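You operate a simulated robot arm through the tools that you are given. There is no shell and no other tool. Be economical: measure what you need, move in short steps, check, and stop when the job is done.

Carry out the task below with a simulated robot arm. There is one attempt and no reset: what you move stays moved.

TASK
Open the middle tool cabinet drawer, take the silver coil and put it in the inside of the middle tool cabinet drawer and shut the drawer again. Put the 150 head tube from the top of the grey tool cabinet on the shelf under the rack bench and the 130 head tube on the top of the rear-end stand. Pull the upper right drawer open. Any order will do. Set down upright: head tube.

It is judged by the outcome, as a careful person would: the job done as asked, and still so three seconds after it is handed in. It fails if anything else is knocked over, pushed out of place, dropped, spilled or broken.

THE ROBOT
A 6-joint arm with a two-finger parallel gripper on a trunk, on a base that drives. Base frame: it is fixed to the floor where the robot stands at the start and does not move with it; the origin is under the middle of the robot, x ahead of it, y to its left, z up. Lengths are in mm, angles in degrees, forces in N, time in s.
With the tool pointing down near the work surface it reaches from about 320 to 700 mm from the robot's upright axis, wherever it stands. Its first joint turns from -166.0 to 166.0 degrees. Places, roughly: inside of the middle tool cabinet drawer [700, 100, 400]; middle tool cabinet drawer [600, 100, 500]; shelf under the rack bench [800, -3400, 200]; silver coil (4x4x2 cm) [800, -1200, 800]; top of the rear-end stand [-1100, -1200, 900]; upper right drawer [-5600, -5400, 800]. Payload 4.1 kg.
The TCP is the grasp point between the finger pads, 23 mm short of the fingertips. In the tool frame z runs along the fingers and y along their closing line. The gripper opens to 94 mm. The fingers are 38 mm wide and 10 mm thick; the gripper's body (54 by 96 mm) begins 39 mm behind the TCP.
Orientation is told as [roll, pitch, yaw] about the base's x, y, z axes, in that order, counted from this pose: with the fingers straight down and closing along the base's y, the tool's x points along the base's -x, its y along +y and its z along -z.

THE INTERFACE
- The arm moves only by the tool servo_tool. Its argument "commands" is a list of rows, each a list of 3 entries, a list of its own where there are three numbers: the shift along the tool's x, y, z in units of 40 mm (1.0 is 40 mm), then the turn, a rotation vector about the tool's x, y, z in units of 6 degrees (1.0 is 6 degrees), then the opening in per cent of the stroke, from 0 (shut) to 100 (fully open). In form: [[[x, y, z], [wx, wy, wz], hand], ...]. A call has 1 to 8 rows; each row shifts and turns the commanded pose from where the row before left it, along the tool's axes as they then stand. A call with a number of a shift or a turn outside -1 to 1 is refused whole. A row lasts 0.2 s, in which the tool goes at most 50 mm and 8.6 degrees; a call with a longer step from one row to the next is refused whole, and so is a gripper value outside its range. A pose out of reach is approached as far as the arm can. The call stops where the force on the tool passes 40 N (or 10 N more than at its start, if that is more) or the arm is blocked; 0.2 s more then pass. Each finger travels about 45 mm/s and halts on what it meets, pressing with about 40 N; the grip force reading is that of the motor and also rises with nothing between the fingers. The clock runs only during rows and for 0.2 s after the last one: add rows that do not move to give the fingers time. The reply holds the time, the measured pose of the TCP, the force on the tool along the base axes, the opening and the grip force, in the units named above and with some noise, with the torque about the TCP (base axes, N m) and any sound that the robot's microphone picked up.
- Cameras (640 x 400 px; columns grow to the right, rows downward): "scene" is now at [9.8, 152, 1492.4]; the picture's right is [0.03, -1.00, 0.00], its down [-0.86, -0.02, -0.51] and it looks along [0.51, 0.01, -0.86] (base axes); focal length 261 px, centre (320, 200). "wrist" rides on the gripper at [86, 16, -75] in the tool frame; the picture's right is [-0.18, 0.98, 0.00], its down [-0.58, -0.11, -0.81] and it looks along [-0.79, -0.15, 0.59] (tool axes); focal length 243 px, centre (320, 200). There is no depth. A picture from a camera that has moved, and an enlarged one, comes with that camera's place and axes in the base frame and with its lens. The place of the scene camera against the robot may be out by one fixed shift of up to 18 mm in any direction.
- camera(camera): a new picture of that camera. No time passes.
- move_column(by): slides the trunk up (or, below 0, down) by that many mm; the arm and the scene camera ride with it, the base frame stays. It gives what a move gives, with no picture.
- steer(legs): drives the robot by 1 to 6 legs, each [ahead, turn to the left] in mm and degrees, along the robot's own axes; the way and the turn of a leg run together, so that a leg with both is an arc; at most 1500 mm and 180 degrees a leg. The arm and the cameras ride along, it lands a little off, and it stops where it bumps. It gives what a move gives.
- pan_tilt(pan, tilt): turns the head with the scene camera to pan (to the left, within 155 degrees either way) and tilt (down, from -29 to 69), counted from straight ahead of the robot. It gives what a move gives.
- close_up(camera, box): a new picture of the part [left, top, right, bottom] of that camera's present view, enlarged. No time passes.
- job_done(): hands the job in; it is judged then, once.

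Go step by step. Nothing tells you exact positions but the pictures and the camera data: compare them with the known pose of the tool, close in by small moves and look again before you grip or let go. The budget is 165 turns and 108 pictures, counting those below and the enlarged ones. Unless the task says otherwise, let go and move clear before handing in.

The tools are called after "Call:" as a command line: name --argument value ..., lists and objects as JSON in quotes. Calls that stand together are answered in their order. servo_tool: Moves the arm, as the interface text tells. Its arguments: {"type":"object","properties":{"commands":{"type":"array"}},"required":["commands"]} The other tools are called the same way: move_column (by) slides the trunk up or down; steer (legs) drives the base; pan_tilt (pan, tilt) turns the head that bears the scene camera; camera (camera) takes a picture; close_up (camera, box) takes an enlarged picture of a part of a camera's view; job_done () hands the job in.

At the start:

```text
clock: 0.0
tcp_pos: [429.1, -25.2, 1094.2]
orientation: [-0.2, 0.0, -0.1]
ft_force: [0.3, -0.6, -0.1]
moment: [-0.03, 0.02, 0.0]
finger_gap: 94.1
grasp_force: 0.0
trunk travel left (down, up): [-475.0, 115.0]
robot x, y, heading: [-1.9, -0.6, 0.1]
head pan, tilt: [1.5, 59.1]
```

scene: 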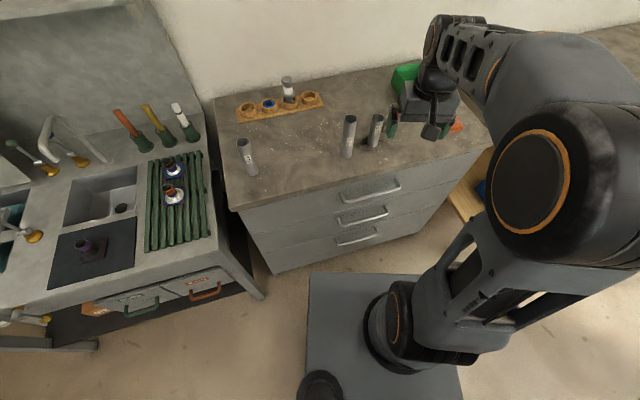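
wrist: 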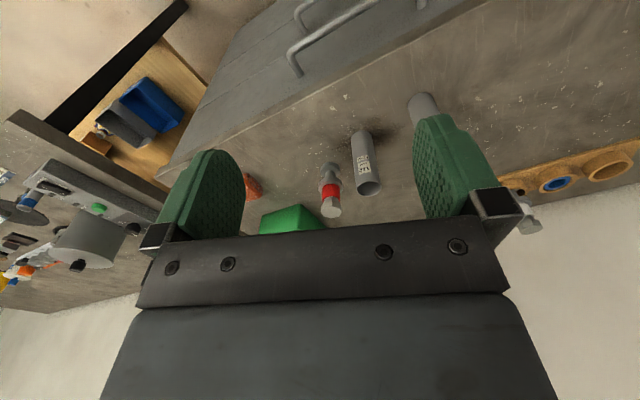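

I see the grey cabinet ahead with three drawers and several tubes on top. I'll look closer to tell the head tubes apart, and look right towards the coil.

Call:
close_up --camera "scene" --box '[210, 70, 500, 260]'

Call:
pan_tilt --pan -50 --tilt 35

Call:
camera --camera "scene"

```text
2.11 times, centred on (355, 165) of scene
camera zoom: at [9.8, 152.0, 1492.4], right [0.03, -1.0, 0.0], down [-0.86, -0.02, -0.51], along [0.51, 0.01, -0.86], focal length 549 px, centre (246, 274)
```

zoom: 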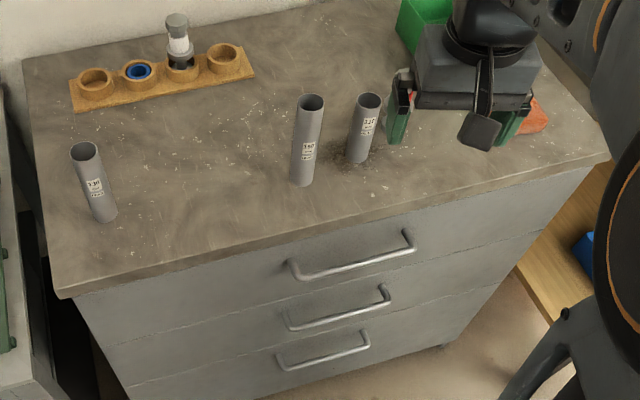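

```text
clock: 1.2
tcp_pos: [429.4, -25.5, 1093.2]
orientation: [-0.1, 0.0, 0.0]
ft_force: [-0.7, 0.3, -0.2]
moment: [0.02, 0.01, 0.01]
finger_gap: 94.3
grasp_force: 0.1
trunk travel left (down, up): [-475.0, 115.0]
robot x, y, heading: [-0.2, 2.1, 0.2]
head pan, tilt: [-50.0, 35.0]
```

```text
104 pictures are left
camera scene: at [-1.2, 82.8, 1525.7], right [-0.77, -0.64, 0.0], down [-0.37, 0.44, -0.82], along [0.53, -0.63, -0.57], focal length 261 px, centre (320, 200)
```

scene: 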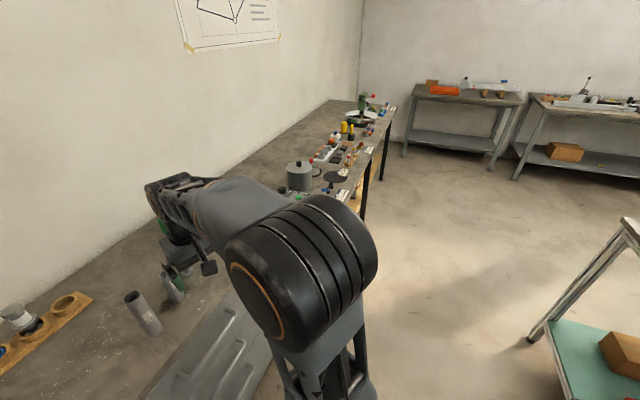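

There are three grey tubes with labels; I'll read them and look around the room to build a map.

Call:
pan_tilt --pan 0 --tilt 45

Call:
camera --camera "scene"

Call:
pan_tilt --pan -110 --tilt 25

Call:
camera --camera "scene"

Call:
pan_tilt --pan -155 --tilt 20

Call:
camera --camera "scene"

Call:
pan_tilt --pan 0 --tilt 55

Call:
camera --camera "scene"

```text
clock: 2.4
tcp_pos: [429.5, -25.6, 1093.2]
orientation: [0.0, 0.0, 0.0]
ft_force: [0.4, 1.0, -0.7]
moment: [0.0, -0.03, -0.01]
finger_gap: 94.2
grasp_force: 0.0
trunk travel left (down, up): [-475.0, 115.0]
robot x, y, heading: [0.1, -0.4, -0.2]
head pan, tilt: [0.0, 45.0]
```

```text
103 pictures are left
camera scene: at [23.5, 150.1, 1510.9], right [0.0, -1.0, 0.0], down [-0.71, 0.0, -0.71], along [0.71, 0.0, -0.71], focal length 261 px, centre (320, 200)
```

scene: 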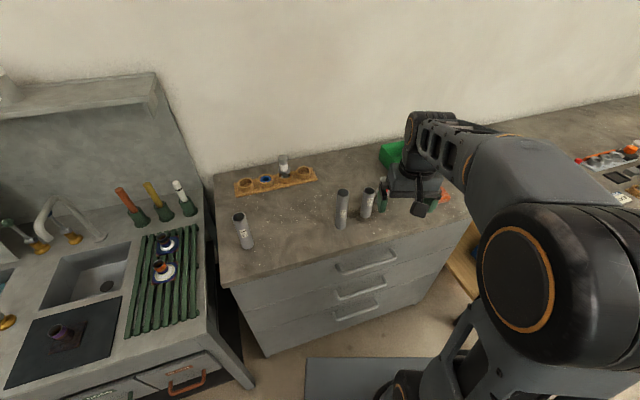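

```text
clock: 4.3
tcp_pos: [428.8, -25.1, 1093.7]
orientation: [0.0, -0.1, -0.1]
ft_force: [0.2, 0.2, 0.4]
moment: [0.04, 0.0, 0.06]
finger_gap: 94.0
grasp_force: 0.1
trunk travel left (down, up): [-475.0, 115.0]
robot x, y, heading: [-1.8, 1.9, -0.3]
head pan, tilt: [-110.0, 25.0]
```

```text
102 pictures are left
camera scene: at [-89.3, 63.6, 1541.5], right [-0.94, 0.34, 0.0], down [0.14, 0.4, -0.91], along [-0.31, -0.85, -0.42], focal length 261 px, centre (320, 200)
```

scene: 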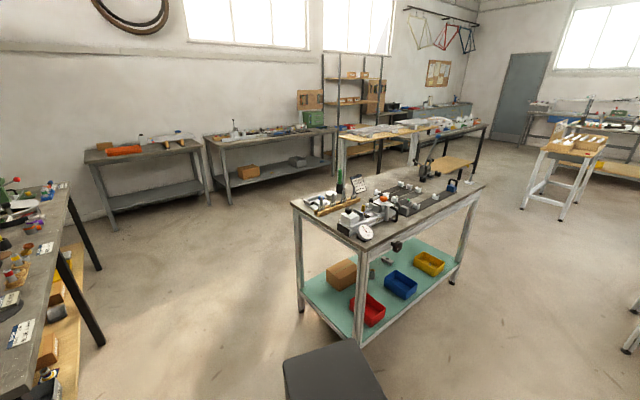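

```text
clock: 5.4
tcp_pos: [429.1, -25.8, 1093.7]
orientation: [0.0, 0.0, 0.0]
ft_force: [-0.1, 0.2, 0.1]
moment: [-0.01, 0.02, 0.02]
finger_gap: 93.8
grasp_force: 0.1
trunk travel left (down, up): [-475.0, 115.0]
robot x, y, heading: [0.1, -2.5, -0.1]
head pan, tilt: [-154.7, 20.0]
```

```text
101 pictures are left
camera scene: at [-142.0, 110.3, 1549.5], right [-0.43, 0.9, 0.0], down [0.31, 0.15, -0.94], along [-0.85, -0.4, -0.34], focal length 261 px, centre (320, 200)
```

scene: 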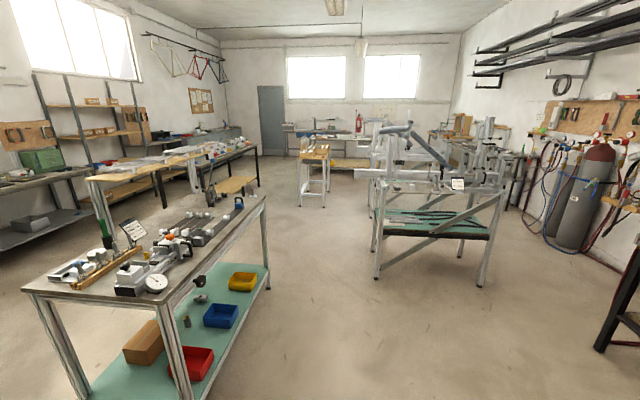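

```text
clock: 7.8
tcp_pos: [429.0, -25.1, 1094.1]
orientation: [0.0, 0.0, 0.0]
ft_force: [0.3, 0.2, 0.2]
moment: [-0.02, 0.02, -0.02]
finger_gap: 93.8
grasp_force: 0.0
trunk travel left (down, up): [-475.0, 115.0]
robot x, y, heading: [-3.5, -1.5, 0.2]
head pan, tilt: [0.0, 55.0]
```

```text
100 pictures are left
camera scene: at [14.3, 150.1, 1497.5], right [0.0, -1.0, 0.0], down [-0.82, 0.0, -0.57], along [0.57, 0.0, -0.82], focal length 261 px, centre (320, 200)
```

scene: 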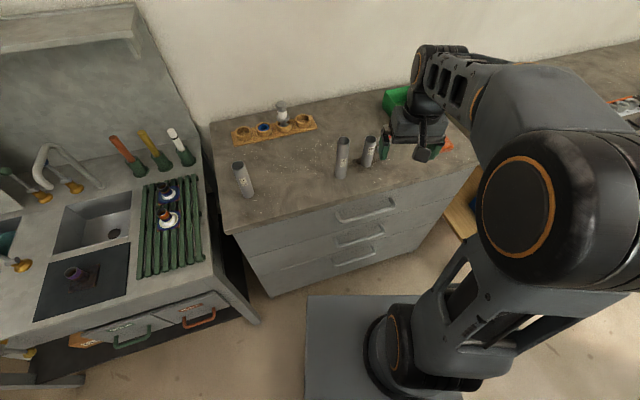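

The rear-end stand is the green-shelved table at (-1100,-1200), and the rack bench the one at the wall near (800,-3400). Now I read the tube labels.

Call:
close_up --camera "scene" --box '[220, 120, 300, 210]'

Call:
close_up --camera "scene" --box '[320, 120, 400, 190]'

Call:
close_up --camera "scene" --box '[220, 180, 440, 300]'

```text
4.44 times, centred on (260, 165) of scene
camera zoom: at [14.3, 150.1, 1497.5], right [0.0, -1.0, 0.0], down [-0.82, 0.0, -0.57], along [0.57, 0.0, -0.82], focal length 1159 px, centre (587, 356)
```

zoom: 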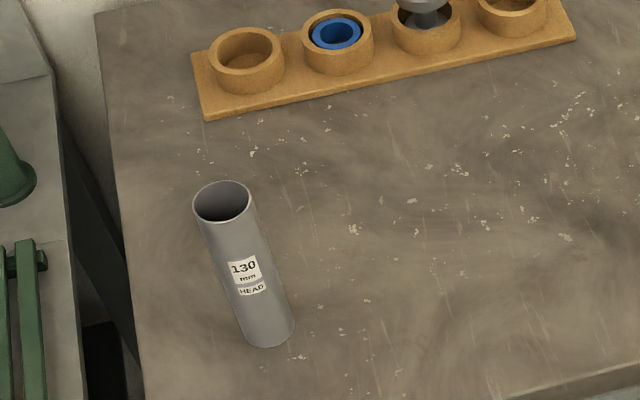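

```text
5.71 times, centred on (360, 155) of scene
camera zoom: at [14.3, 150.1, 1497.5], right [0.0, -1.0, 0.0], down [-0.82, 0.0, -0.57], along [0.57, 0.0, -0.82], focal length 1490 px, centre (91, 457)
```

zoom: 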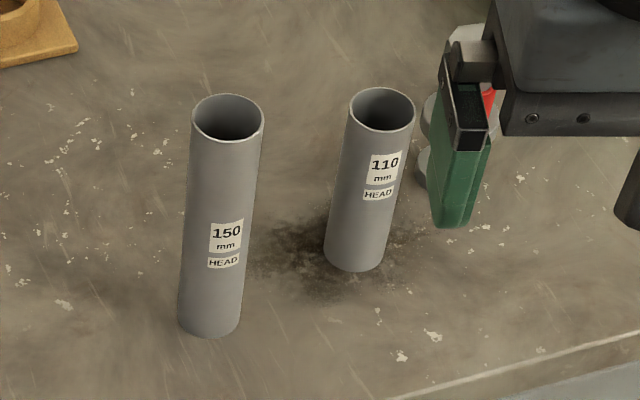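

```text
2.91 times, centred on (330, 240) of scene
camera zoom: at [14.3, 150.1, 1497.5], right [0.0, -1.0, 0.0], down [-0.82, 0.0, -0.57], along [0.57, 0.0, -0.82], focal length 759 px, centre (291, 84)
```

zoom: 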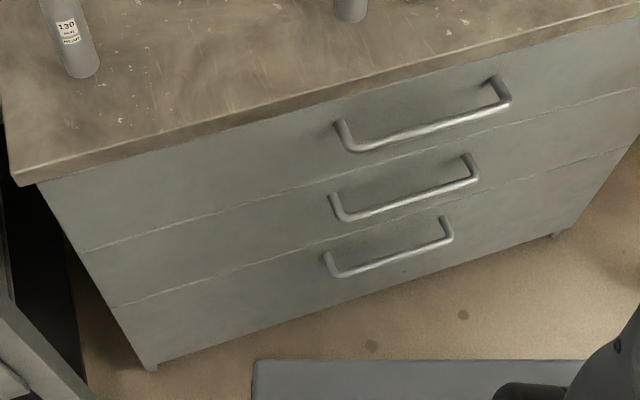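

Tubes identified: 130 left, 150 middle, 110 right (stays). First I open the middle drawer: the cabinet is yawed about 19°, so I back off to face it squarely.

Call:
steer --legs '[[-300, 50], [-300, -31]]'

Call:
pan_tilt --pan 0 --tilt 40

Call:
camera --camera "scene"

Call:
camera --camera "wrist"

```text
clock: 12.1
tcp_pos: [-94.1, -173.1, 1094.0]
orientation: [-0.1, 0.0, 18.8]
ft_force: [-0.9, -0.2, 0.0]
moment: [0.0, -0.01, -0.02]
finger_gap: 93.8
grasp_force: 0.0
trunk travel left (down, up): [-475.0, 115.0]
robot x, y, heading: [-510.1, -285.4, 18.8]
head pan, tilt: [0.0, 55.0]
```

```text
clock: 12.8
tcp_pos: [-93.8, -172.1, 1095.0]
orientation: [0.0, 0.0, 18.7]
ft_force: [-0.1, -1.1, 0.2]
moment: [0.04, 0.01, 0.01]
finger_gap: 93.9
grasp_force: 0.0
trunk travel left (down, up): [-475.0, 115.0]
robot x, y, heading: [-503.4, -287.4, 18.6]
head pan, tilt: [0.0, 40.0]
```

```text
96 pictures are left
camera scene: at [-535.8, -138.1, 1518.1], right [0.32, -0.95, 0.0], down [-0.61, -0.21, -0.77], along [0.72, 0.25, -0.64], focal length 261 px, centre (320, 200)
```

scene: 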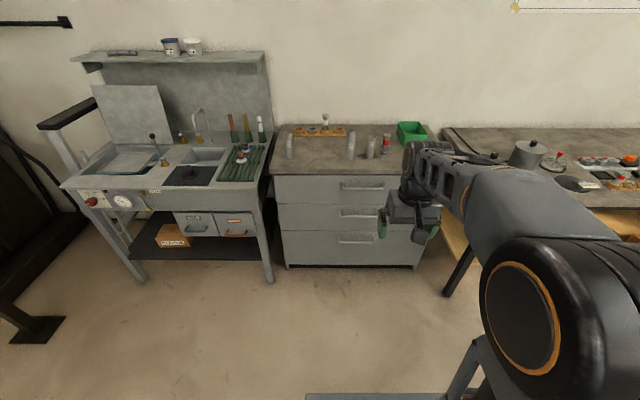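

```text
95 pictures are left
camera wrist: at [-181.3, -184.6, 1168.4], right [-0.14, 0.99, 0.0], down [0.59, 0.08, 0.81], along [0.8, 0.11, -0.59], focal length 243 px, centre (320, 200)
```

wrist: 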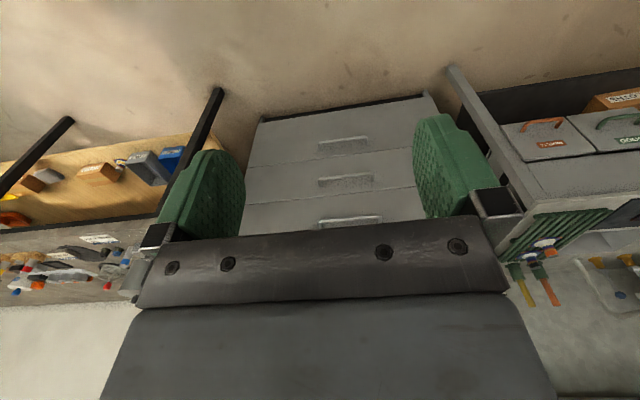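

Cabinet faces me squarely now. I zoom on the handles to triangulate with the earlier view.

Call:
close_up --camera "scene" --box '[260, 110, 450, 280]'

Call:
close_up --camera "wrist" --box '[230, 90, 450, 230]'

```text
2.35 times, centred on (355, 195) of scene
camera zoom: at [-535.8, -138.1, 1518.1], right [0.32, -0.95, 0.0], down [-0.61, -0.21, -0.77], along [0.72, 0.25, -0.64], focal length 614 px, centre (238, 212)
```

zoom: 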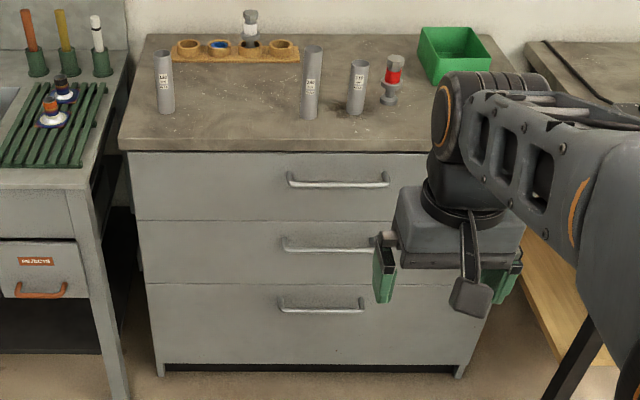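

```text
2.86 times, centred on (340, 160) of wrist
camera zoom: at [-181.3, -184.6, 1168.4], right [-0.14, 0.99, 0.0], down [0.59, 0.08, 0.81], along [0.8, 0.11, -0.59], focal length 693 px, centre (263, 314)
```

zoom: 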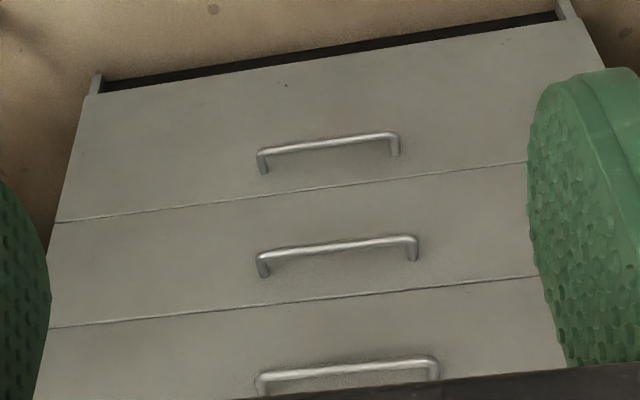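

Handle bar centre triangulates to about (452,-5,597), normal at 18.5°. I lower the trunk, extend, and turn the tool to horizontal.

Call:
move_column --by -380

Call:
servo_tool --commands '[[[-1, 0, 0], [0, -1, 0], 100], [[-1, 0, 0], [0, -1, 0], 100], [[-1, 0, -0.2], [0, -1, 0], 100], [[0, 0, 0], [0, -1, 0], 100], [[0, 0, 0], [0, -1, 0], 100], [[0, 0, 0], [0, -1, 0], 100], [[0, 0, 0], [0, -1, 0], 100], [[0, 0, 0], [0, -1, 0], 100]]'

Call:
servo_tool --commands '[[[0, 0, 0], [0, -1, 0], 100], [[0, 0, 0], [0, -1, 0], 100], [[0, 0, 0], [0, -1, 0], 100], [[0, 0, 0], [0, -1, 0], 100], [[0, 0, 0], [0, -1, 0], 100], [[0, 0, 0], [0, -1, 0], 100], [[0, 0, 0], [0, -1, 0], 100], [[0, 0, 0], [0, 0, 0], 100]]'

```text
clock: 16.5
tcp_pos: [-94.2, -172.7, 714.7]
orientation: [0.0, 0.0, 18.7]
ft_force: [0.3, 0.0, 0.0]
moment: [0.0, 0.02, -0.01]
finger_gap: 94.0
grasp_force: 0.1
trunk travel left (down, up): [-95.0, 495.0]
robot x, y, heading: [-508.0, -287.8, 18.7]
head pan, tilt: [0.0, 40.0]
```

```text
clock: 18.3
tcp_pos: [18.4, -135.6, 735.2]
orientation: [0.0, -48.1, 18.7]
ft_force: [0.4, 0.3, 0.2]
moment: [0.0, 0.01, 0.01]
finger_gap: 94.1
grasp_force: 0.2
trunk travel left (down, up): [-95.0, 495.0]
robot x, y, heading: [-508.9, -287.2, 18.8]
head pan, tilt: [0.0, 40.0]
```

```text
clock: 20.1
tcp_pos: [14.1, -127.2, 733.3]
orientation: [9.1, -77.8, 13.1]
ft_force: [-0.1, 0.9, -0.5]
moment: [0.02, -0.05, -0.01]
finger_gap: 94.0
grasp_force: 0.1
out of reach, approached as far as the arm can: row 2, 3, 4, 7
trunk travel left (down, up): [-95.0, 495.0]
robot x, y, heading: [-505.4, -290.1, 18.8]
head pan, tilt: [0.0, 40.0]
```

Nearly horizontal but at the arm's limit here; I'll try extending a bit further forward and then look.

Call:
servo_tool --commands '[[[0, 0, 1], [0, 0, 0], 100], [[0, 0, 1], [0, 0, 0], 100], [[0, 0, 0], [0, -0.5, 0], 100], [[0, 0, 0], [0, -0.5, 0], 100], [[0, 0, 0], [0, -0.5, 0], 100], [[0, 0, 0], [0, -0.5, 0], 100]]'

Call:
camera --camera "scene"

```text
clock: 21.5
tcp_pos: [97.3, -130.6, 726.2]
orientation: [86.0, -88.1, -63.7]
ft_force: [-0.2, 0.6, 0.0]
moment: [0.01, 0.01, -0.01]
finger_gap: 93.9
grasp_force: 0.0
out of reach, approached as far as the arm can: row 1, 3, 4, 5, 6
trunk travel left (down, up): [-95.0, 495.0]
robot x, y, heading: [-510.1, -289.1, 18.9]
head pan, tilt: [0.0, 40.0]
```

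```text
92 pictures are left
camera scene: at [-535.8, -138.1, 1138.1], right [0.32, -0.95, 0.0], down [-0.61, -0.21, -0.77], along [0.73, 0.25, -0.64], focal length 261 px, centre (320, 200)
```

scene: 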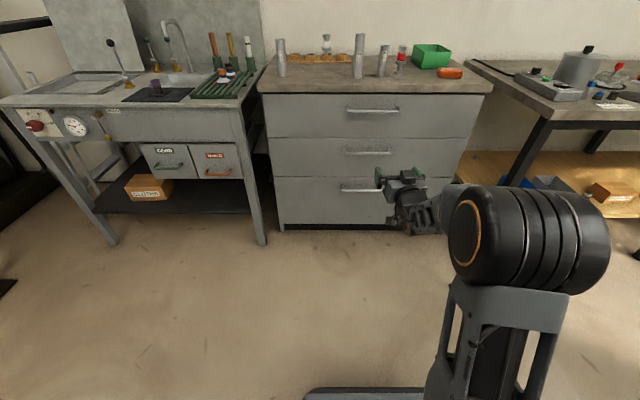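

Tool is horizontal now. I rotate it 90° about its own axis so the fingers close vertically.

Call:
servo_tool --commands '[[[0, 0, 0], [0, 0, 1], 100], [[0, 0, 0], [0, 0, 1], 100], [[0, 0, 0], [0, 0, 1], 100], [[0, 0, 0], [0, 0, 1], 100], [[0, 0, 0], [0, 0, 1], 100], [[0, 0, 0], [0, 0, 1], 100], [[0, 0, 0], [0, 0, 1], 100], [[0, 0, 0], [0, 0, 1], 100]]'

Call:
servo_tool --commands '[[[0, 0, 0], [0, 0, 1], 100], [[0, 0, 0], [0, 0, 1], 100], [[0, 0, 0], [0, 0, 1], 100], [[0, 0, 0], [0, 0, 1], 100], [[0, 0, 0], [0, 0, 1], 100], [[0, 0, 0], [0, 0, 1], 100], [[0, 0, 0], [0, 0, 1], 100]]'

Call:
camera --camera "wrist"

```text
clock: 23.3
tcp_pos: [98.6, -133.7, 726.3]
orientation: [89.8, -40.1, -67.9]
ft_force: [-0.8, -0.1, -0.5]
moment: [-0.02, -0.01, -0.01]
finger_gap: 94.1
grasp_force: 0.1
trunk travel left (down, up): [-95.0, 495.0]
robot x, y, heading: [-509.2, -287.4, 18.7]
head pan, tilt: [0.0, 40.0]
```

```text
clock: 24.9
tcp_pos: [98.1, -134.1, 726.0]
orientation: [89.8, 1.9, -67.9]
ft_force: [-0.3, 0.2, -0.3]
moment: [0.02, 0.0, 0.0]
finger_gap: 93.7
grasp_force: 0.0
trunk travel left (down, up): [-95.0, 495.0]
robot x, y, heading: [-507.4, -286.7, 19.0]
head pan, tilt: [0.0, 40.0]
```

```text
91 pictures are left
camera wrist: at [-3.8, -82.0, 744.3], right [0.08, -0.2, 0.98], down [-0.53, -0.84, -0.13], along [0.84, -0.51, -0.18], focal length 243 px, centre (320, 200)
```

wrist: 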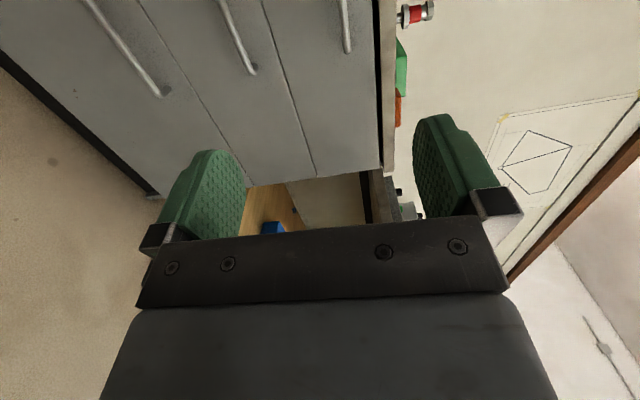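

Fingers close vertically, tool heading ~22°. I correct to 18.5°, lower ~130 mm to handle height, and drive forward most of the gap.

Call:
move_column --by -90

Call:
servo_tool --commands '[[[0, -0.9, 0], [0, -0.6, 0], 100], [[0, 0, 0], [0, 0, 0.3], 100], [[0, 0, 0], [0, 0, 0], 100]]'

Call:
steer --legs '[[270, 0]]'

Call:
camera --camera "wrist"

Call:
camera --camera "scene"

```text
clock: 26.1
tcp_pos: [97.9, -134.4, 634.9]
orientation: [89.8, 1.9, -68.0]
ft_force: [0.6, 0.0, -0.1]
moment: [-0.01, 0.01, 0.01]
finger_gap: 94.2
grasp_force: 0.0
trunk travel left (down, up): [-5.0, 585.0]
robot x, y, heading: [-507.8, -290.5, 18.6]
head pan, tilt: [0.0, 40.0]
```

```text
clock: 26.9
tcp_pos: [104.2, -171.1, 606.4]
orientation: [89.6, 3.7, -71.2]
ft_force: [-0.8, -0.4, 0.7]
moment: [-0.01, 0.0, 0.01]
finger_gap: 94.2
grasp_force: 0.0
out of reach, approached as far as the arm can: row 1, 2
trunk travel left (down, up): [-5.0, 585.0]
robot x, y, heading: [-510.7, -288.4, 18.9]
head pan, tilt: [0.0, 40.0]
```

```text
clock: 28.9
tcp_pos: [363.8, -86.8, 605.5]
orientation: [89.7, 3.7, -71.5]
ft_force: [-0.4, 0.6, 0.2]
moment: [-0.02, 0.0, 0.01]
finger_gap: 94.2
grasp_force: 0.0
trunk travel left (down, up): [-5.0, 585.0]
robot x, y, heading: [-250.2, -198.8, 18.9]
head pan, tilt: [0.0, 40.0]
```

```text
90 pictures are left
camera wrist: at [265.2, -28.3, 628.0], right [0.08, -0.23, 0.97], down [-0.58, -0.8, -0.14], along [0.81, -0.55, -0.2], focal length 243 px, centre (320, 200)
```

wrist: 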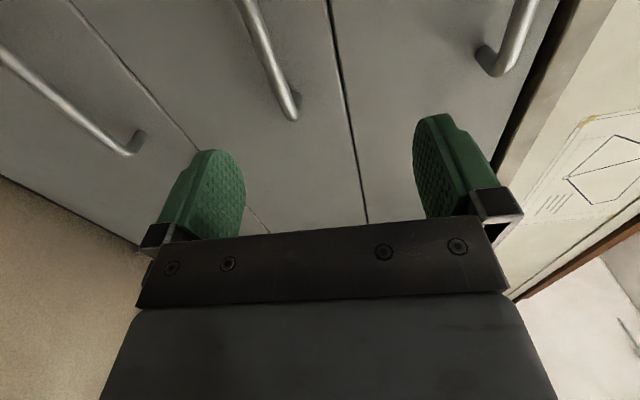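

```text
89 pictures are left
camera scene: at [-276.7, -51.0, 1048.1], right [0.32, -0.95, 0.0], down [-0.61, -0.2, -0.77], along [0.73, 0.24, -0.64], focal length 261 px, centre (320, 200)
```

scene: 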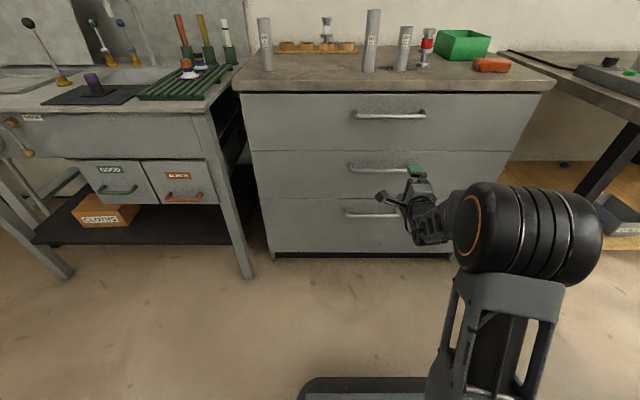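

TCP ended ~50 mm right of the handle centre and the bar appears some 15–30 mm below it. I try shifting left and down in small steps.

Call:
servo_tool --commands '[[[0, -0.5, 0], [0, 0, 0], 100], [[0.4, 0, 0], [0, 0, 0], 100], [[0.4, 0, 0], [0, 0, 0], 100], [[0, 0, 0], [0, 0, 0], 100]]'

Call:
camera --camera "wrist"

```text
clock: 29.9
tcp_pos: [359.3, -81.9, 592.1]
orientation: [89.6, 3.7, -70.8]
ft_force: [1.1, -1.1, -0.5]
moment: [-0.02, 0.03, -0.01]
finger_gap: 94.1
grasp_force: 0.1
out of reach, approached as far as the arm can: row 2, 3
trunk travel left (down, up): [-5.0, 585.0]
robot x, y, heading: [-246.5, -200.8, 18.3]
head pan, tilt: [0.0, 40.0]
```

```text
88 pictures are left
camera wrist: at [260.9, -26.1, 613.7], right [0.09, -0.23, 0.97], down [-0.57, -0.81, -0.14], along [0.81, -0.54, -0.2], focal length 243 px, centre (320, 200)
```

wrist: 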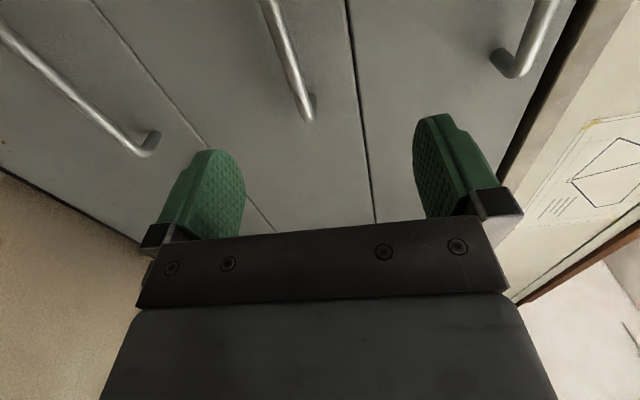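

The arm can't shift left here, so I shuffle the base ~35 mm to the left and come forward to within ~30 mm of the handle.

Call:
steer --legs '[[-60, 0], [0, -10], [-200, 0], [0, 10], [310, 0]]'

Call:
servo_tool --commands '[[[0, -0.4, 0], [0, 0, 0], 100], [[0, 0, 0], [0, 0, 0], 100]]'

Call:
camera --camera "wrist"

```text
clock: 35.1
tcp_pos: [393.1, -26.8, 591.4]
orientation: [89.7, 3.7, -70.4]
ft_force: [0.0, 0.9, 0.2]
moment: [0.01, 0.02, 0.0]
finger_gap: 94.0
grasp_force: 0.1
trunk travel left (down, up): [-5.0, 585.0]
robot x, y, heading: [-211.5, -148.7, 19.0]
head pan, tilt: [0.0, 40.0]
```

```text
clock: 35.7
tcp_pos: [392.5, -26.0, 575.5]
orientation: [89.4, 3.7, -70.1]
ft_force: [0.0, -1.0, 0.5]
moment: [0.0, 0.0, 0.01]
finger_gap: 93.9
grasp_force: 0.0
trunk travel left (down, up): [-5.0, 585.0]
robot x, y, heading: [-218.7, -147.6, 18.9]
head pan, tilt: [0.0, 40.0]
```

```text
87 pictures are left
camera wrist: at [293.5, 28.2, 596.8], right [0.09, -0.23, 0.97], down [-0.56, -0.81, -0.14], along [0.82, -0.53, -0.2], focal length 243 px, centre (320, 200)
```

wrist: 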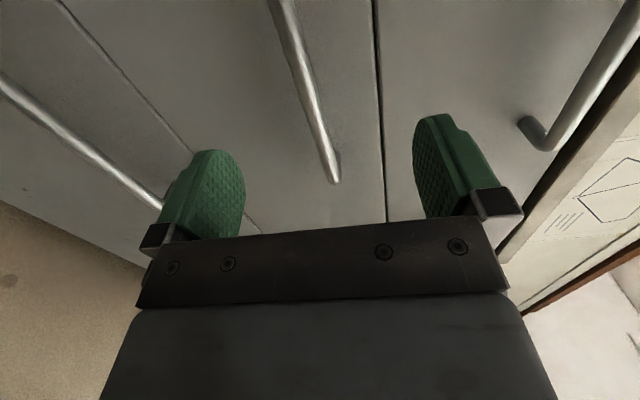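

The bar now lies midway between the fingers. I advance ~42 mm with the arm and check.

Call:
servo_tool --commands '[[[0, 0, 0.5], [0, 0, 0], 100], [[0, -0.05, 0.5], [0, 0, 0], 100], [[0, 0, 0], [0, 0, 0], 100]]'

Call:
camera --camera "wrist"

```text
clock: 36.5
tcp_pos: [430.3, -16.1, 571.1]
orientation: [89.5, 3.7, -69.8]
ft_force: [0.2, 0.9, 0.3]
moment: [0.03, 0.03, -0.01]
finger_gap: 94.1
grasp_force: 0.1
trunk travel left (down, up): [-5.0, 585.0]
robot x, y, heading: [-218.8, -149.5, 18.7]
head pan, tilt: [0.0, 40.0]
```

```text
86 pictures are left
camera wrist: at [332.3, 38.8, 592.9], right [0.09, -0.23, 0.97], down [-0.56, -0.82, -0.14], along [0.82, -0.53, -0.2], focal length 243 px, centre (320, 200)
```

wrist: 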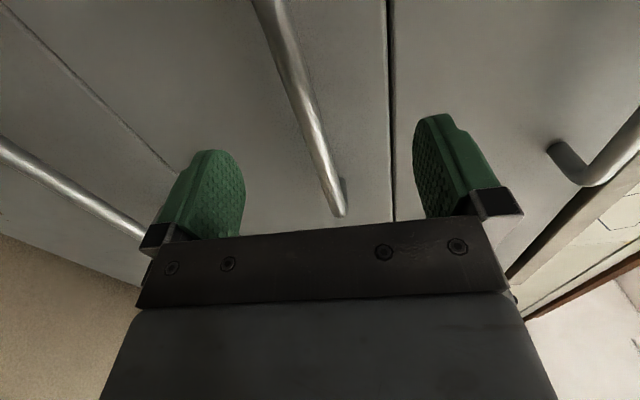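

Bar is between the pads, about 16 mm ahead of the TCP. Advance 8 mm more and close.

Call:
servo_tool --commands '[[[0, 0, 0.2], [0, 0, 0], 100], [[0, 0, 0], [0, 0, 0], 0], [[0, 0, 0], [0, 0, 0], 0], [[0, 0, 0], [0, 0, 0], 0], [[0, 0, 0], [0, 0, 0], 0], [[0, 0, 0], [0, 0, 0], 0], [[0, 0, 0], [0, 0, 0], 0]]'

Call:
camera --camera "wrist"

```text
clock: 38.1
tcp_pos: [438.4, -13.1, 572.8]
orientation: [89.5, 3.8, -69.8]
ft_force: [-0.1, -0.2, 0.0]
moment: [0.0, -0.01, 0.02]
finger_gap: 0.0
grasp_force: 34.0
out of reach, approached as far as the arm can: row 1
trunk travel left (down, up): [-5.0, 585.0]
robot x, y, heading: [-216.7, -150.5, 19.0]
head pan, tilt: [0.0, 40.0]
```

```text
85 pictures are left
camera wrist: at [339.3, 41.2, 594.3], right [0.09, -0.23, 0.97], down [-0.56, -0.82, -0.14], along [0.82, -0.53, -0.2], focal length 243 px, centre (320, 200)
```

wrist: 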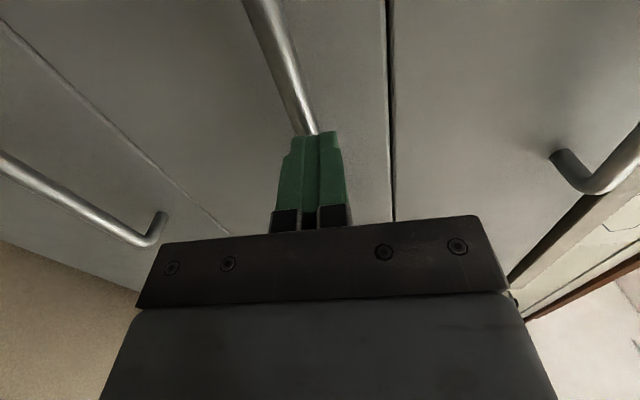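

The fingers closed on nothing: the bar is still a bit beyond the tips. I reopen and creep 25 mm ahead.

Call:
servo_tool --commands '[[[0, 0, 0], [0, 0, 0], 100], [[0, 0, 0], [0, 0, 0], 100], [[0, 0, 0], [0, 0, 0], 100], [[0, 0, 0], [0, 0, 0], 100], [[0, 0, 0], [0, 0, 0], 100], [[0, 0, 0], [0, 0, 0], 100]]'

Call:
steer --legs '[[24, 0]]'

Call:
camera --camera "wrist"

```text
clock: 39.5
tcp_pos: [439.1, -12.7, 571.6]
orientation: [89.5, 3.6, -69.9]
ft_force: [0.1, -0.6, 0.8]
moment: [-0.02, 0.01, -0.01]
finger_gap: 93.9
grasp_force: 0.1
trunk travel left (down, up): [-5.0, 585.0]
robot x, y, heading: [-212.8, -151.2, 18.8]
head pan, tilt: [0.0, 40.0]
```

```text
clock: 40.3
tcp_pos: [460.4, -5.2, 572.0]
orientation: [89.4, 3.7, -69.8]
ft_force: [-0.2, 0.3, -0.1]
moment: [0.03, 0.07, -0.01]
finger_gap: 94.0
grasp_force: 0.1
trunk travel left (down, up): [-5.0, 585.0]
robot x, y, heading: [-192.6, -143.3, 18.8]
head pan, tilt: [0.0, 40.0]
```

```text
84 pictures are left
camera wrist: at [361.3, 48.9, 594.3], right [0.09, -0.23, 0.97], down [-0.56, -0.82, -0.14], along [0.82, -0.53, -0.2], focal length 243 px, centre (320, 200)
```

wrist: 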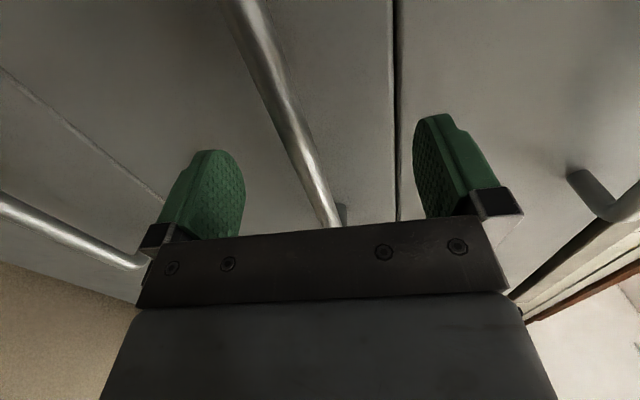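

The bar should now be right at the TCP. Close again.

Call:
servo_tool --commands '[[[0, 0, 0], [0, 0, 0], 0], [[0, 0, 0], [0, 0, 0], 0], [[0, 0, 0], [0, 0, 0], 0], [[0, 0, 0], [0, 0, 0], 0], [[0, 0, 0], [0, 0, 0], 0], [[0, 0, 0], [0, 0, 0], 0]]'

Call:
camera --camera "wrist"

```text
clock: 41.7
tcp_pos: [459.1, -4.2, 565.6]
orientation: [88.6, 3.6, -70.0]
ft_force: [-2.6, 0.6, -35.2]
moment: [-1.76, -0.09, -0.11]
finger_gap: 15.9
grasp_force: 44.9
trunk travel left (down, up): [-5.0, 585.0]
robot x, y, heading: [-188.3, -143.2, 18.7]
head pan, tilt: [0.0, 40.0]
```

```text
83 pictures are left
camera wrist: at [361.4, 49.4, 588.5], right [0.11, -0.22, 0.97], down [-0.56, -0.82, -0.13], along [0.82, -0.53, -0.21], focal length 243 px, centre (320, 200)
```

wrist: 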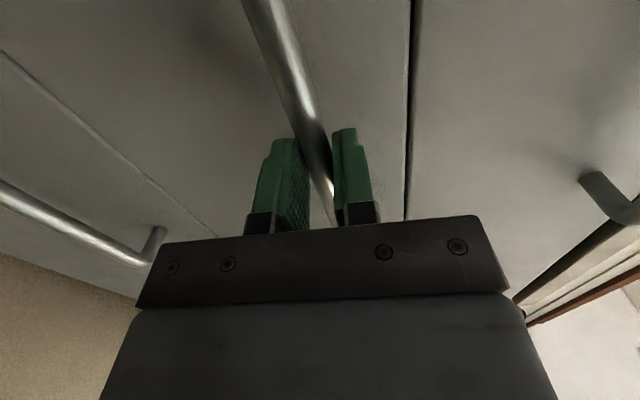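

The bar is gripped but the tool is loaded vertically (bar a little below the TCP). I ease down a few millimetres to relieve it.

Call:
servo_tool --commands '[[[0, -0.12, 0], [0, 0, 0], 0], [[0, 0, 0], [0, 0, 0], 0], [[0, -0.1, 0], [0, 0, 0], 0], [[0, 0, 0], [0, 0, 0], 0], [[0, 0, 0], [0, 0, 0], 0]]'

```text
clock: 42.9
tcp_pos: [459.4, -5.9, 565.1]
orientation: [89.6, 3.6, -69.7]
ft_force: [-13.4, -8.5, -2.3]
moment: [-1.67, -0.54, -0.18]
finger_gap: 15.9
grasp_force: 45.3
trunk travel left (down, up): [-5.0, 585.0]
robot x, y, heading: [-196.9, -142.4, 18.9]
head pan, tilt: [0.0, 40.0]
```

Grip is firm with little load. I pull by driving back 80 mm and look.

Call:
steer --legs '[[-80, 0]]'

Call:
camera --camera "wrist"

```text
clock: 44.0
tcp_pos: [386.2, -29.9, 564.7]
orientation: [89.7, 3.5, -69.7]
ft_force: [2.0, -0.5, 9.2]
moment: [-1.56, -0.7, -0.36]
finger_gap: 15.6
grasp_force: 44.9
trunk travel left (down, up): [-5.0, 585.0]
robot x, y, heading: [-266.7, -167.4, 18.9]
head pan, tilt: [0.0, 40.0]
```

```text
82 pictures are left
camera wrist: at [285.7, 23.8, 586.8], right [0.09, -0.23, 0.97], down [-0.56, -0.82, -0.14], along [0.83, -0.53, -0.2], focal length 243 px, centre (320, 200)
```

wrist: 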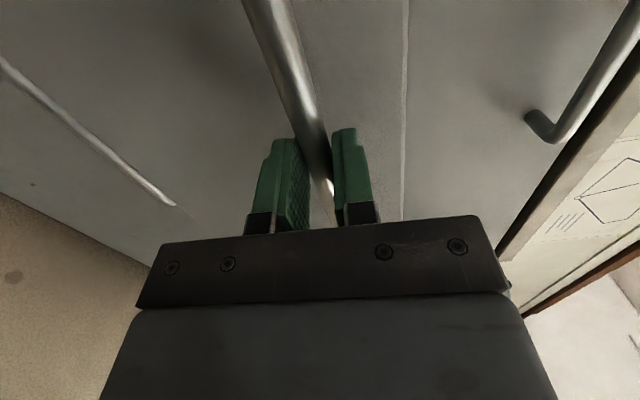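

The drawer is coming with me. Another 170 mm.

Call:
steer --legs '[[-170, 0]]'

Call:
camera --camera "scene"

```text
clock: 45.5
tcp_pos: [224.7, -84.5, 565.6]
orientation: [89.7, 3.7, -69.4]
ft_force: [1.5, -1.5, 5.3]
moment: [-1.6, -0.69, -0.28]
finger_gap: 15.7
grasp_force: 45.2
trunk travel left (down, up): [-5.0, 585.0]
robot x, y, heading: [-431.7, -222.0, 18.9]
head pan, tilt: [0.0, 40.0]
```

```text
81 pictures are left
camera scene: at [-458.2, -73.9, 1048.1], right [0.33, -0.95, 0.0], down [-0.61, -0.21, -0.77], along [0.72, 0.25, -0.64], focal length 261 px, centre (320, 200)
```

scene: 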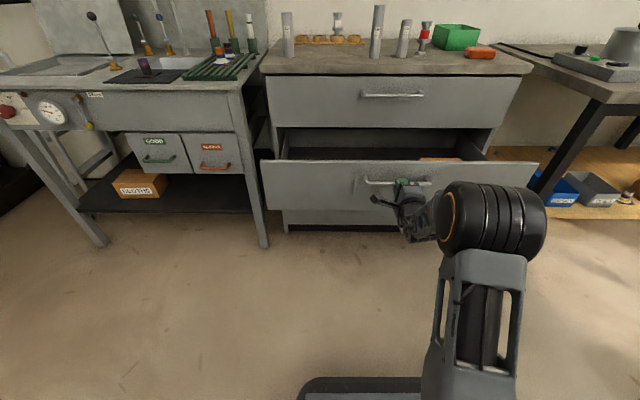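

Drawer is open ~247 mm. I release, back away and return the tool to pointing down, raising the trunk.

Call:
servo_tool --commands '[[[0, 0, 0], [0, 0, 0], 100], [[0, 0, 0], [0, 0, 0], 100], [[0, 0, 0], [0, 0, 0], 100], [[0, 0, 0], [0, 0, 0], 100], [[0, 0, 0], [0, 0, 0], 100], [[0, 0, 0], [0, 0, 0], 100]]'

Call:
steer --legs '[[-200, 0]]'

Call:
move_column --by 470

Call:
servo_tool --commands '[[[0, 0, 0], [0, 0, -1], 100], [[0, 0, 0], [0, 0, -1], 100], [[0, 0, 0], [0, 0, -1], 100], [[0, 0, 0], [0, 0, -1], 100], [[0, 0, 0], [0, 0, -1], 100], [[0, 0, 0], [0, 0, -1], 100], [[0, 0, 0], [0, 0, -1], 100], [[0, 0, 0], [0, 0, -1], 100]]'

Call:
servo_tool --commands '[[[0, 0, 0], [0, 0, -1], 100], [[0, 0, 0], [0, 0, -1], 100], [[0, 0, 0], [0, 0, -1], 100], [[0, 0, 0], [0, 0, -1], 100], [[0, 0, 0], [0, 0, -1], 100], [[0, 0, 0], [0, 0, -1], 100], [[0, 0, 0], [0, 0, -1], 100], [[0, 0, -0.5], [0, 1, 0], 100]]'

Call:
servo_tool --commands '[[[0, 0, -0.5], [0, 1, 0], 100], [[0, 0, -0.5], [0, 1, 0], 100], [[0, 0, 0], [0, 1, 0], 100], [[0, 0, 0], [0, 1, 0], 100], [[0, 0, 0], [0, 1, 0], 100], [[0, 0, 0], [0, 1, 0], 100], [[0, 0, 0], [0, 1, 0], 100], [[0, 0, 0], [0, 1, 0], 100]]'

```text
clock: 46.9
tcp_pos: [224.6, -84.0, 565.0]
orientation: [89.7, 3.6, -69.4]
ft_force: [-0.5, 0.5, -0.2]
moment: [-0.02, 0.0, 0.02]
finger_gap: 94.2
grasp_force: 0.1
trunk travel left (down, up): [-5.0, 585.0]
robot x, y, heading: [-425.0, -225.7, 18.8]
head pan, tilt: [0.0, 40.0]
```

```text
clock: 48.4
tcp_pos: [36.2, -150.9, 564.3]
orientation: [89.7, 3.6, -69.6]
ft_force: [-0.6, 0.3, -0.4]
moment: [0.01, -0.04, 0.04]
finger_gap: 93.9
grasp_force: 0.1
trunk travel left (down, up): [-5.0, 585.0]
robot x, y, heading: [-617.5, -287.4, 19.0]
head pan, tilt: [0.0, 40.0]
```

```text
refused: 470 is not a number from -400 to 400
```

```text
clock: 50.2
tcp_pos: [35.7, -150.8, 565.4]
orientation: [89.5, -44.6, -69.1]
ft_force: [-0.1, -0.2, 1.0]
moment: [0.05, 0.02, -0.01]
finger_gap: 94.2
grasp_force: 0.0
trunk travel left (down, up): [-5.0, 585.0]
robot x, y, heading: [-616.3, -289.5, 19.0]
head pan, tilt: [0.0, 40.0]
```

```text
clock: 52.0
tcp_pos: [17.7, -157.6, 564.6]
orientation: [29.0, -82.9, -8.3]
ft_force: [1.5, -0.6, 0.0]
moment: [0.01, -0.02, 0.01]
finger_gap: 93.9
grasp_force: 0.1
trunk travel left (down, up): [-5.0, 585.0]
robot x, y, heading: [-613.9, -285.7, 19.1]
head pan, tilt: [0.0, 40.0]
```

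```text
clock: 53.8
tcp_pos: [-19.1, -171.9, 570.2]
orientation: [4.4, -35.6, 17.9]
ft_force: [-0.7, -0.5, 0.4]
moment: [-0.03, 0.01, 0.0]
finger_gap: 94.1
grasp_force: 0.0
trunk travel left (down, up): [-5.0, 585.0]
robot x, y, heading: [-614.6, -286.7, 18.8]
head pan, tilt: [0.0, 40.0]
```

Call:
move_column --by 400

Call:
servo_tool --commands '[[[0, 0, 0], [0, 1, 0], 100], [[0, 0, 0], [0, 1, 0], 100], [[0, 0, 0], [0, 1, 0], 100], [[0, 0, 0], [0, 1, 0], 100], [[0, 0, 0], [0, 1, 0], 100], [[0, 0, 0], [0, 0.93, 0], 100], [[0, 0, 0], [0, 0, 0], 100]]'

Call:
move_column --by 100

Call:
pan_tilt --pan -50 --tilt 30

Call:
camera --camera "scene"

```text
clock: 57.7
tcp_pos: [-19.3, -172.1, 972.1]
orientation: [4.4, -35.6, 17.8]
ft_force: [0.2, 0.6, -0.2]
moment: [0.02, -0.01, -0.03]
finger_gap: 94.0
grasp_force: 0.2
trunk travel left (down, up): [-405.0, 185.0]
robot x, y, heading: [-620.5, -289.6, 18.9]
head pan, tilt: [0.0, 40.0]
```

```text
clock: 59.3
tcp_pos: [-19.6, -171.0, 971.6]
orientation: [3.5, 0.0, 20.3]
ft_force: [0.1, -0.7, -0.7]
moment: [0.03, 0.0, -0.01]
finger_gap: 94.0
grasp_force: 0.1
trunk travel left (down, up): [-405.0, 185.0]
robot x, y, heading: [-616.5, -288.3, 19.0]
head pan, tilt: [0.0, 40.0]
```

```text
clock: 60.6
tcp_pos: [-19.1, -172.5, 1070.7]
orientation: [3.6, -0.1, 20.4]
ft_force: [0.1, -0.6, 0.9]
moment: [0.03, -0.03, 0.0]
finger_gap: 94.2
grasp_force: 0.0
trunk travel left (down, up): [-505.0, 85.0]
robot x, y, heading: [-616.7, -288.6, 19.0]
head pan, tilt: [0.0, 40.0]
```

```text
clock: 61.8
tcp_pos: [-19.0, -172.6, 1071.4]
orientation: [3.7, -0.1, 20.3]
ft_force: [-0.3, 0.3, -1.4]
moment: [-0.01, -0.02, -0.02]
finger_gap: 93.8
grasp_force: 0.1
trunk travel left (down, up): [-505.0, 85.0]
robot x, y, heading: [-618.3, -290.3, 18.9]
head pan, tilt: [-50.0, 30.0]
```

```text
80 pictures are left
camera scene: at [-648.6, -212.9, 1563.5], right [-0.52, -0.86, 0.0], down [-0.43, 0.26, -0.87], along [0.74, -0.45, -0.5], focal length 261 px, centre (320, 200)
```

scene: 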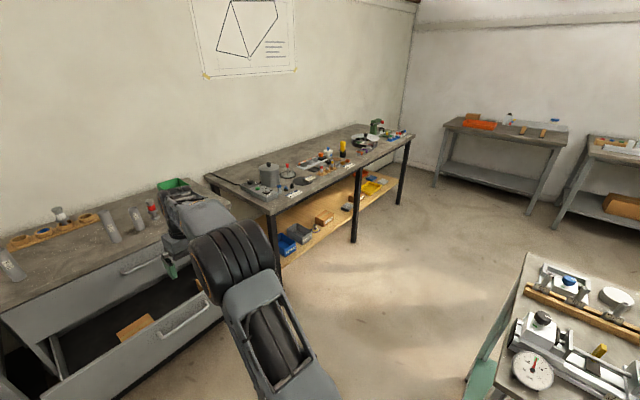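

Drawer is visibly open. Now I look for the silver coil on the next bench.

Call:
close_up --camera "scene" --box '[200, 110, 420, 250]'

```text
2.86 times, centred on (310, 180) of scene
camera zoom: at [-648.6, -212.9, 1563.5], right [-0.52, -0.86, 0.0], down [-0.43, 0.26, -0.87], along [0.74, -0.45, -0.5], focal length 745 px, centre (349, 257)
```

zoom: 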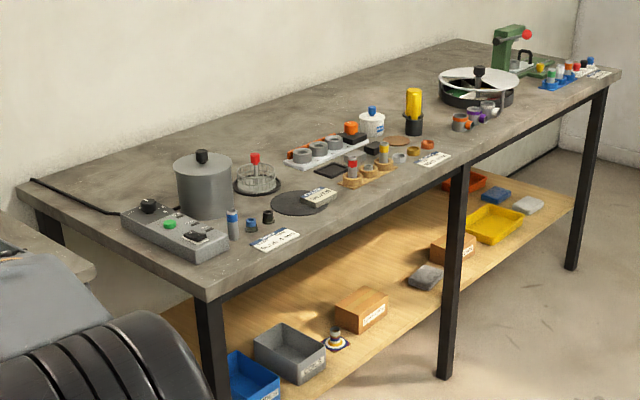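

The coil seems among small rings near the front edge of the bench (~(850,-1300)). I drive round to face the bench there, parallel to its yaw.

Call:
steer --legs '[[0, -47.5], [647, 0], [0, -38.5], [927, 0], [0, 85.8]]'

Call:
pan_tilt --pan 0 --tilt 50

Call:
camera --camera "scene"

Call:
camera --camera "wrist"

```text
clock: 77.4
tcp_pos: [913.1, -1327.7, 1071.0]
orientation: [3.6, -0.2, 20.0]
ft_force: [-0.5, -0.3, -1.2]
moment: [-0.02, 0.03, 0.0]
finger_gap: 94.1
grasp_force: 0.0
trunk travel left (down, up): [-505.0, 85.0]
robot x, y, heading: [313.6, -1440.3, 18.7]
head pan, tilt: [-50.0, 30.0]
```

```text
clock: 78.6
tcp_pos: [913.5, -1327.7, 1071.9]
orientation: [3.6, -0.1, 20.0]
ft_force: [-0.2, 0.0, -0.4]
moment: [0.01, 0.02, 0.0]
finger_gap: 93.7
grasp_force: 0.0
trunk travel left (down, up): [-505.0, 85.0]
robot x, y, heading: [314.9, -1439.8, 18.4]
head pan, tilt: [0.0, 50.0]
```

```text
78 pictures are left
camera scene: at [280.3, -1292.4, 1534.0], right [0.32, -0.95, 0.0], down [-0.73, -0.24, -0.64], along [0.61, 0.2, -0.77], focal length 261 px, centre (320, 200)
```

scene: 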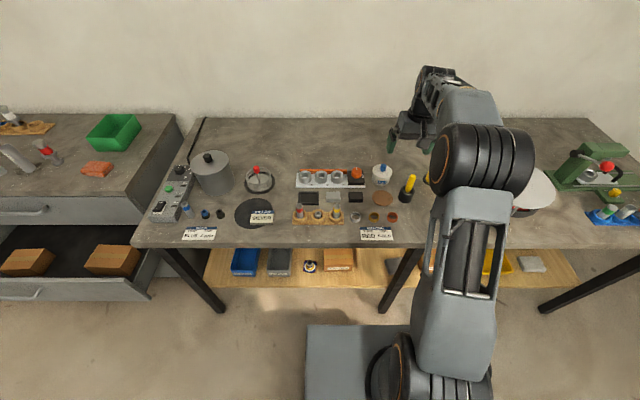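

```text
77 pictures are left
camera wrist: at [828.0, -1345.9, 1146.1], right [-0.16, 0.98, 0.06], down [0.6, 0.05, 0.8], along [0.78, 0.17, -0.6], focal length 243 px, centre (320, 200)
```

wrist: 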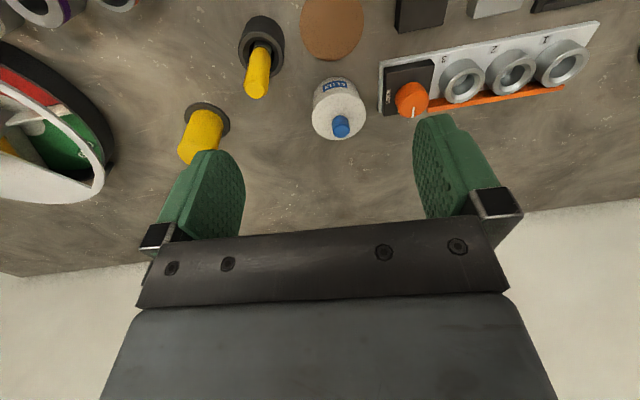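

Call:
close_up --camera "scene" --box '[230, 150, 440, 250]'

```text
3.05 times, centred on (335, 200) of scene
camera zoom: at [280.3, -1292.4, 1534.0], right [0.32, -0.95, 0.0], down [-0.73, -0.24, -0.64], along [0.61, 0.2, -0.77], focal length 795 px, centre (274, 200)
```

zoom: 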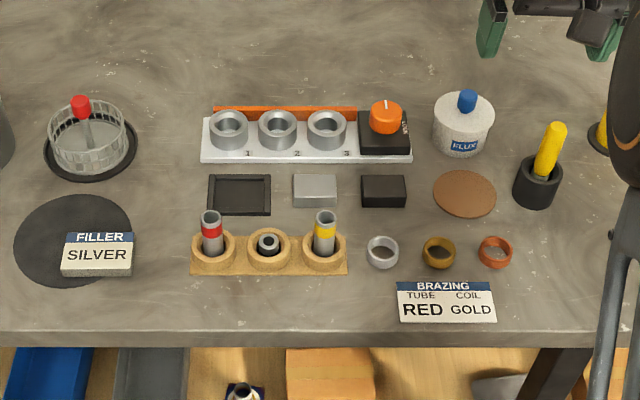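

The silver ring (Ø4 cm) beside the gold and copper ones is the coil, at about (821,-1243). Neighbours are close on its sides, so I'll grip it front-to-back: move over it, level the tool and turn it 90°.

Call:
servo_tool --commands '[[[0.75, 0.9, 0], [0.6, 0, 0], 100], [[0.75, 0.9, 0], [0, 0, 1], 100], [[0, 0.95, 0], [0, 0, 1], 100], [[0, 0, 0], [0, 0, 1], 100], [[0, 0, 0], [0, 0, 1], 100], [[0, 0, 0], [0, 0, 1], 100], [[0, 0, 0], [0, 0, 1], 100], [[0, 0, 0], [0, 0, 1], 100]]'

Call:
servo_tool --commands '[[[0, 0, 0], [0, 0, 1], 100], [[0, 0, 0], [0, 0, 1], 100], [[0, 0, 0], [0, 0, 1], 100], [[0, 0, 0], [0, 0, 1], 100], [[0, 0, 0], [0, 0, 1], 100], [[0, 0, 0], [0, 0, 1], 100], [[0, 0, 0], [0, 0, 1], 100], [[0, 0, 0], [0, 0, 1], 100]]'

Call:
camera --camera "wrist"

```text
clock: 80.4
tcp_pos: [822.0, -1244.7, 1072.3]
orientation: [0.0, -0.1, -22.1]
ft_force: [-0.1, 0.3, 0.0]
moment: [0.03, -0.05, 0.02]
finger_gap: 94.1
grasp_force: 0.0
trunk travel left (down, up): [-505.0, 85.0]
robot x, y, heading: [314.5, -1437.0, 18.4]
head pan, tilt: [0.0, 50.0]
```

```text
clock: 82.2
tcp_pos: [823.3, -1243.1, 1072.9]
orientation: [0.1, 0.0, -70.1]
ft_force: [-0.3, -0.9, 0.6]
moment: [0.01, -0.01, -0.03]
finger_gap: 94.0
grasp_force: 0.0
trunk travel left (down, up): [-505.0, 85.0]
robot x, y, heading: [312.5, -1438.4, 18.5]
head pan, tilt: [0.0, 50.0]
```

```text
75 pictures are left
camera wrist: at [808.8, -1156.1, 1147.7], right [0.99, 0.16, 0.0], down [0.09, -0.58, 0.81], along [0.13, -0.8, -0.59], focal length 243 px, centre (320, 200)
```

wrist: 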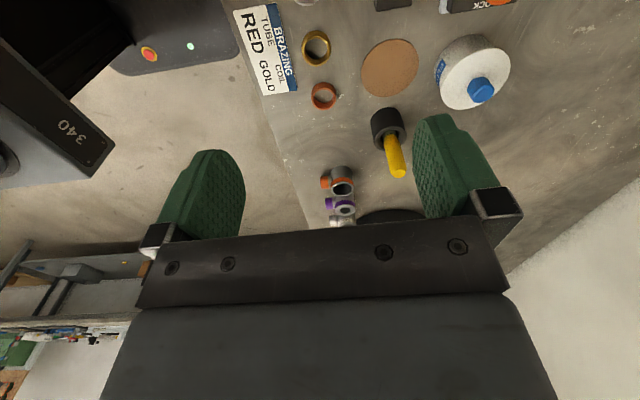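

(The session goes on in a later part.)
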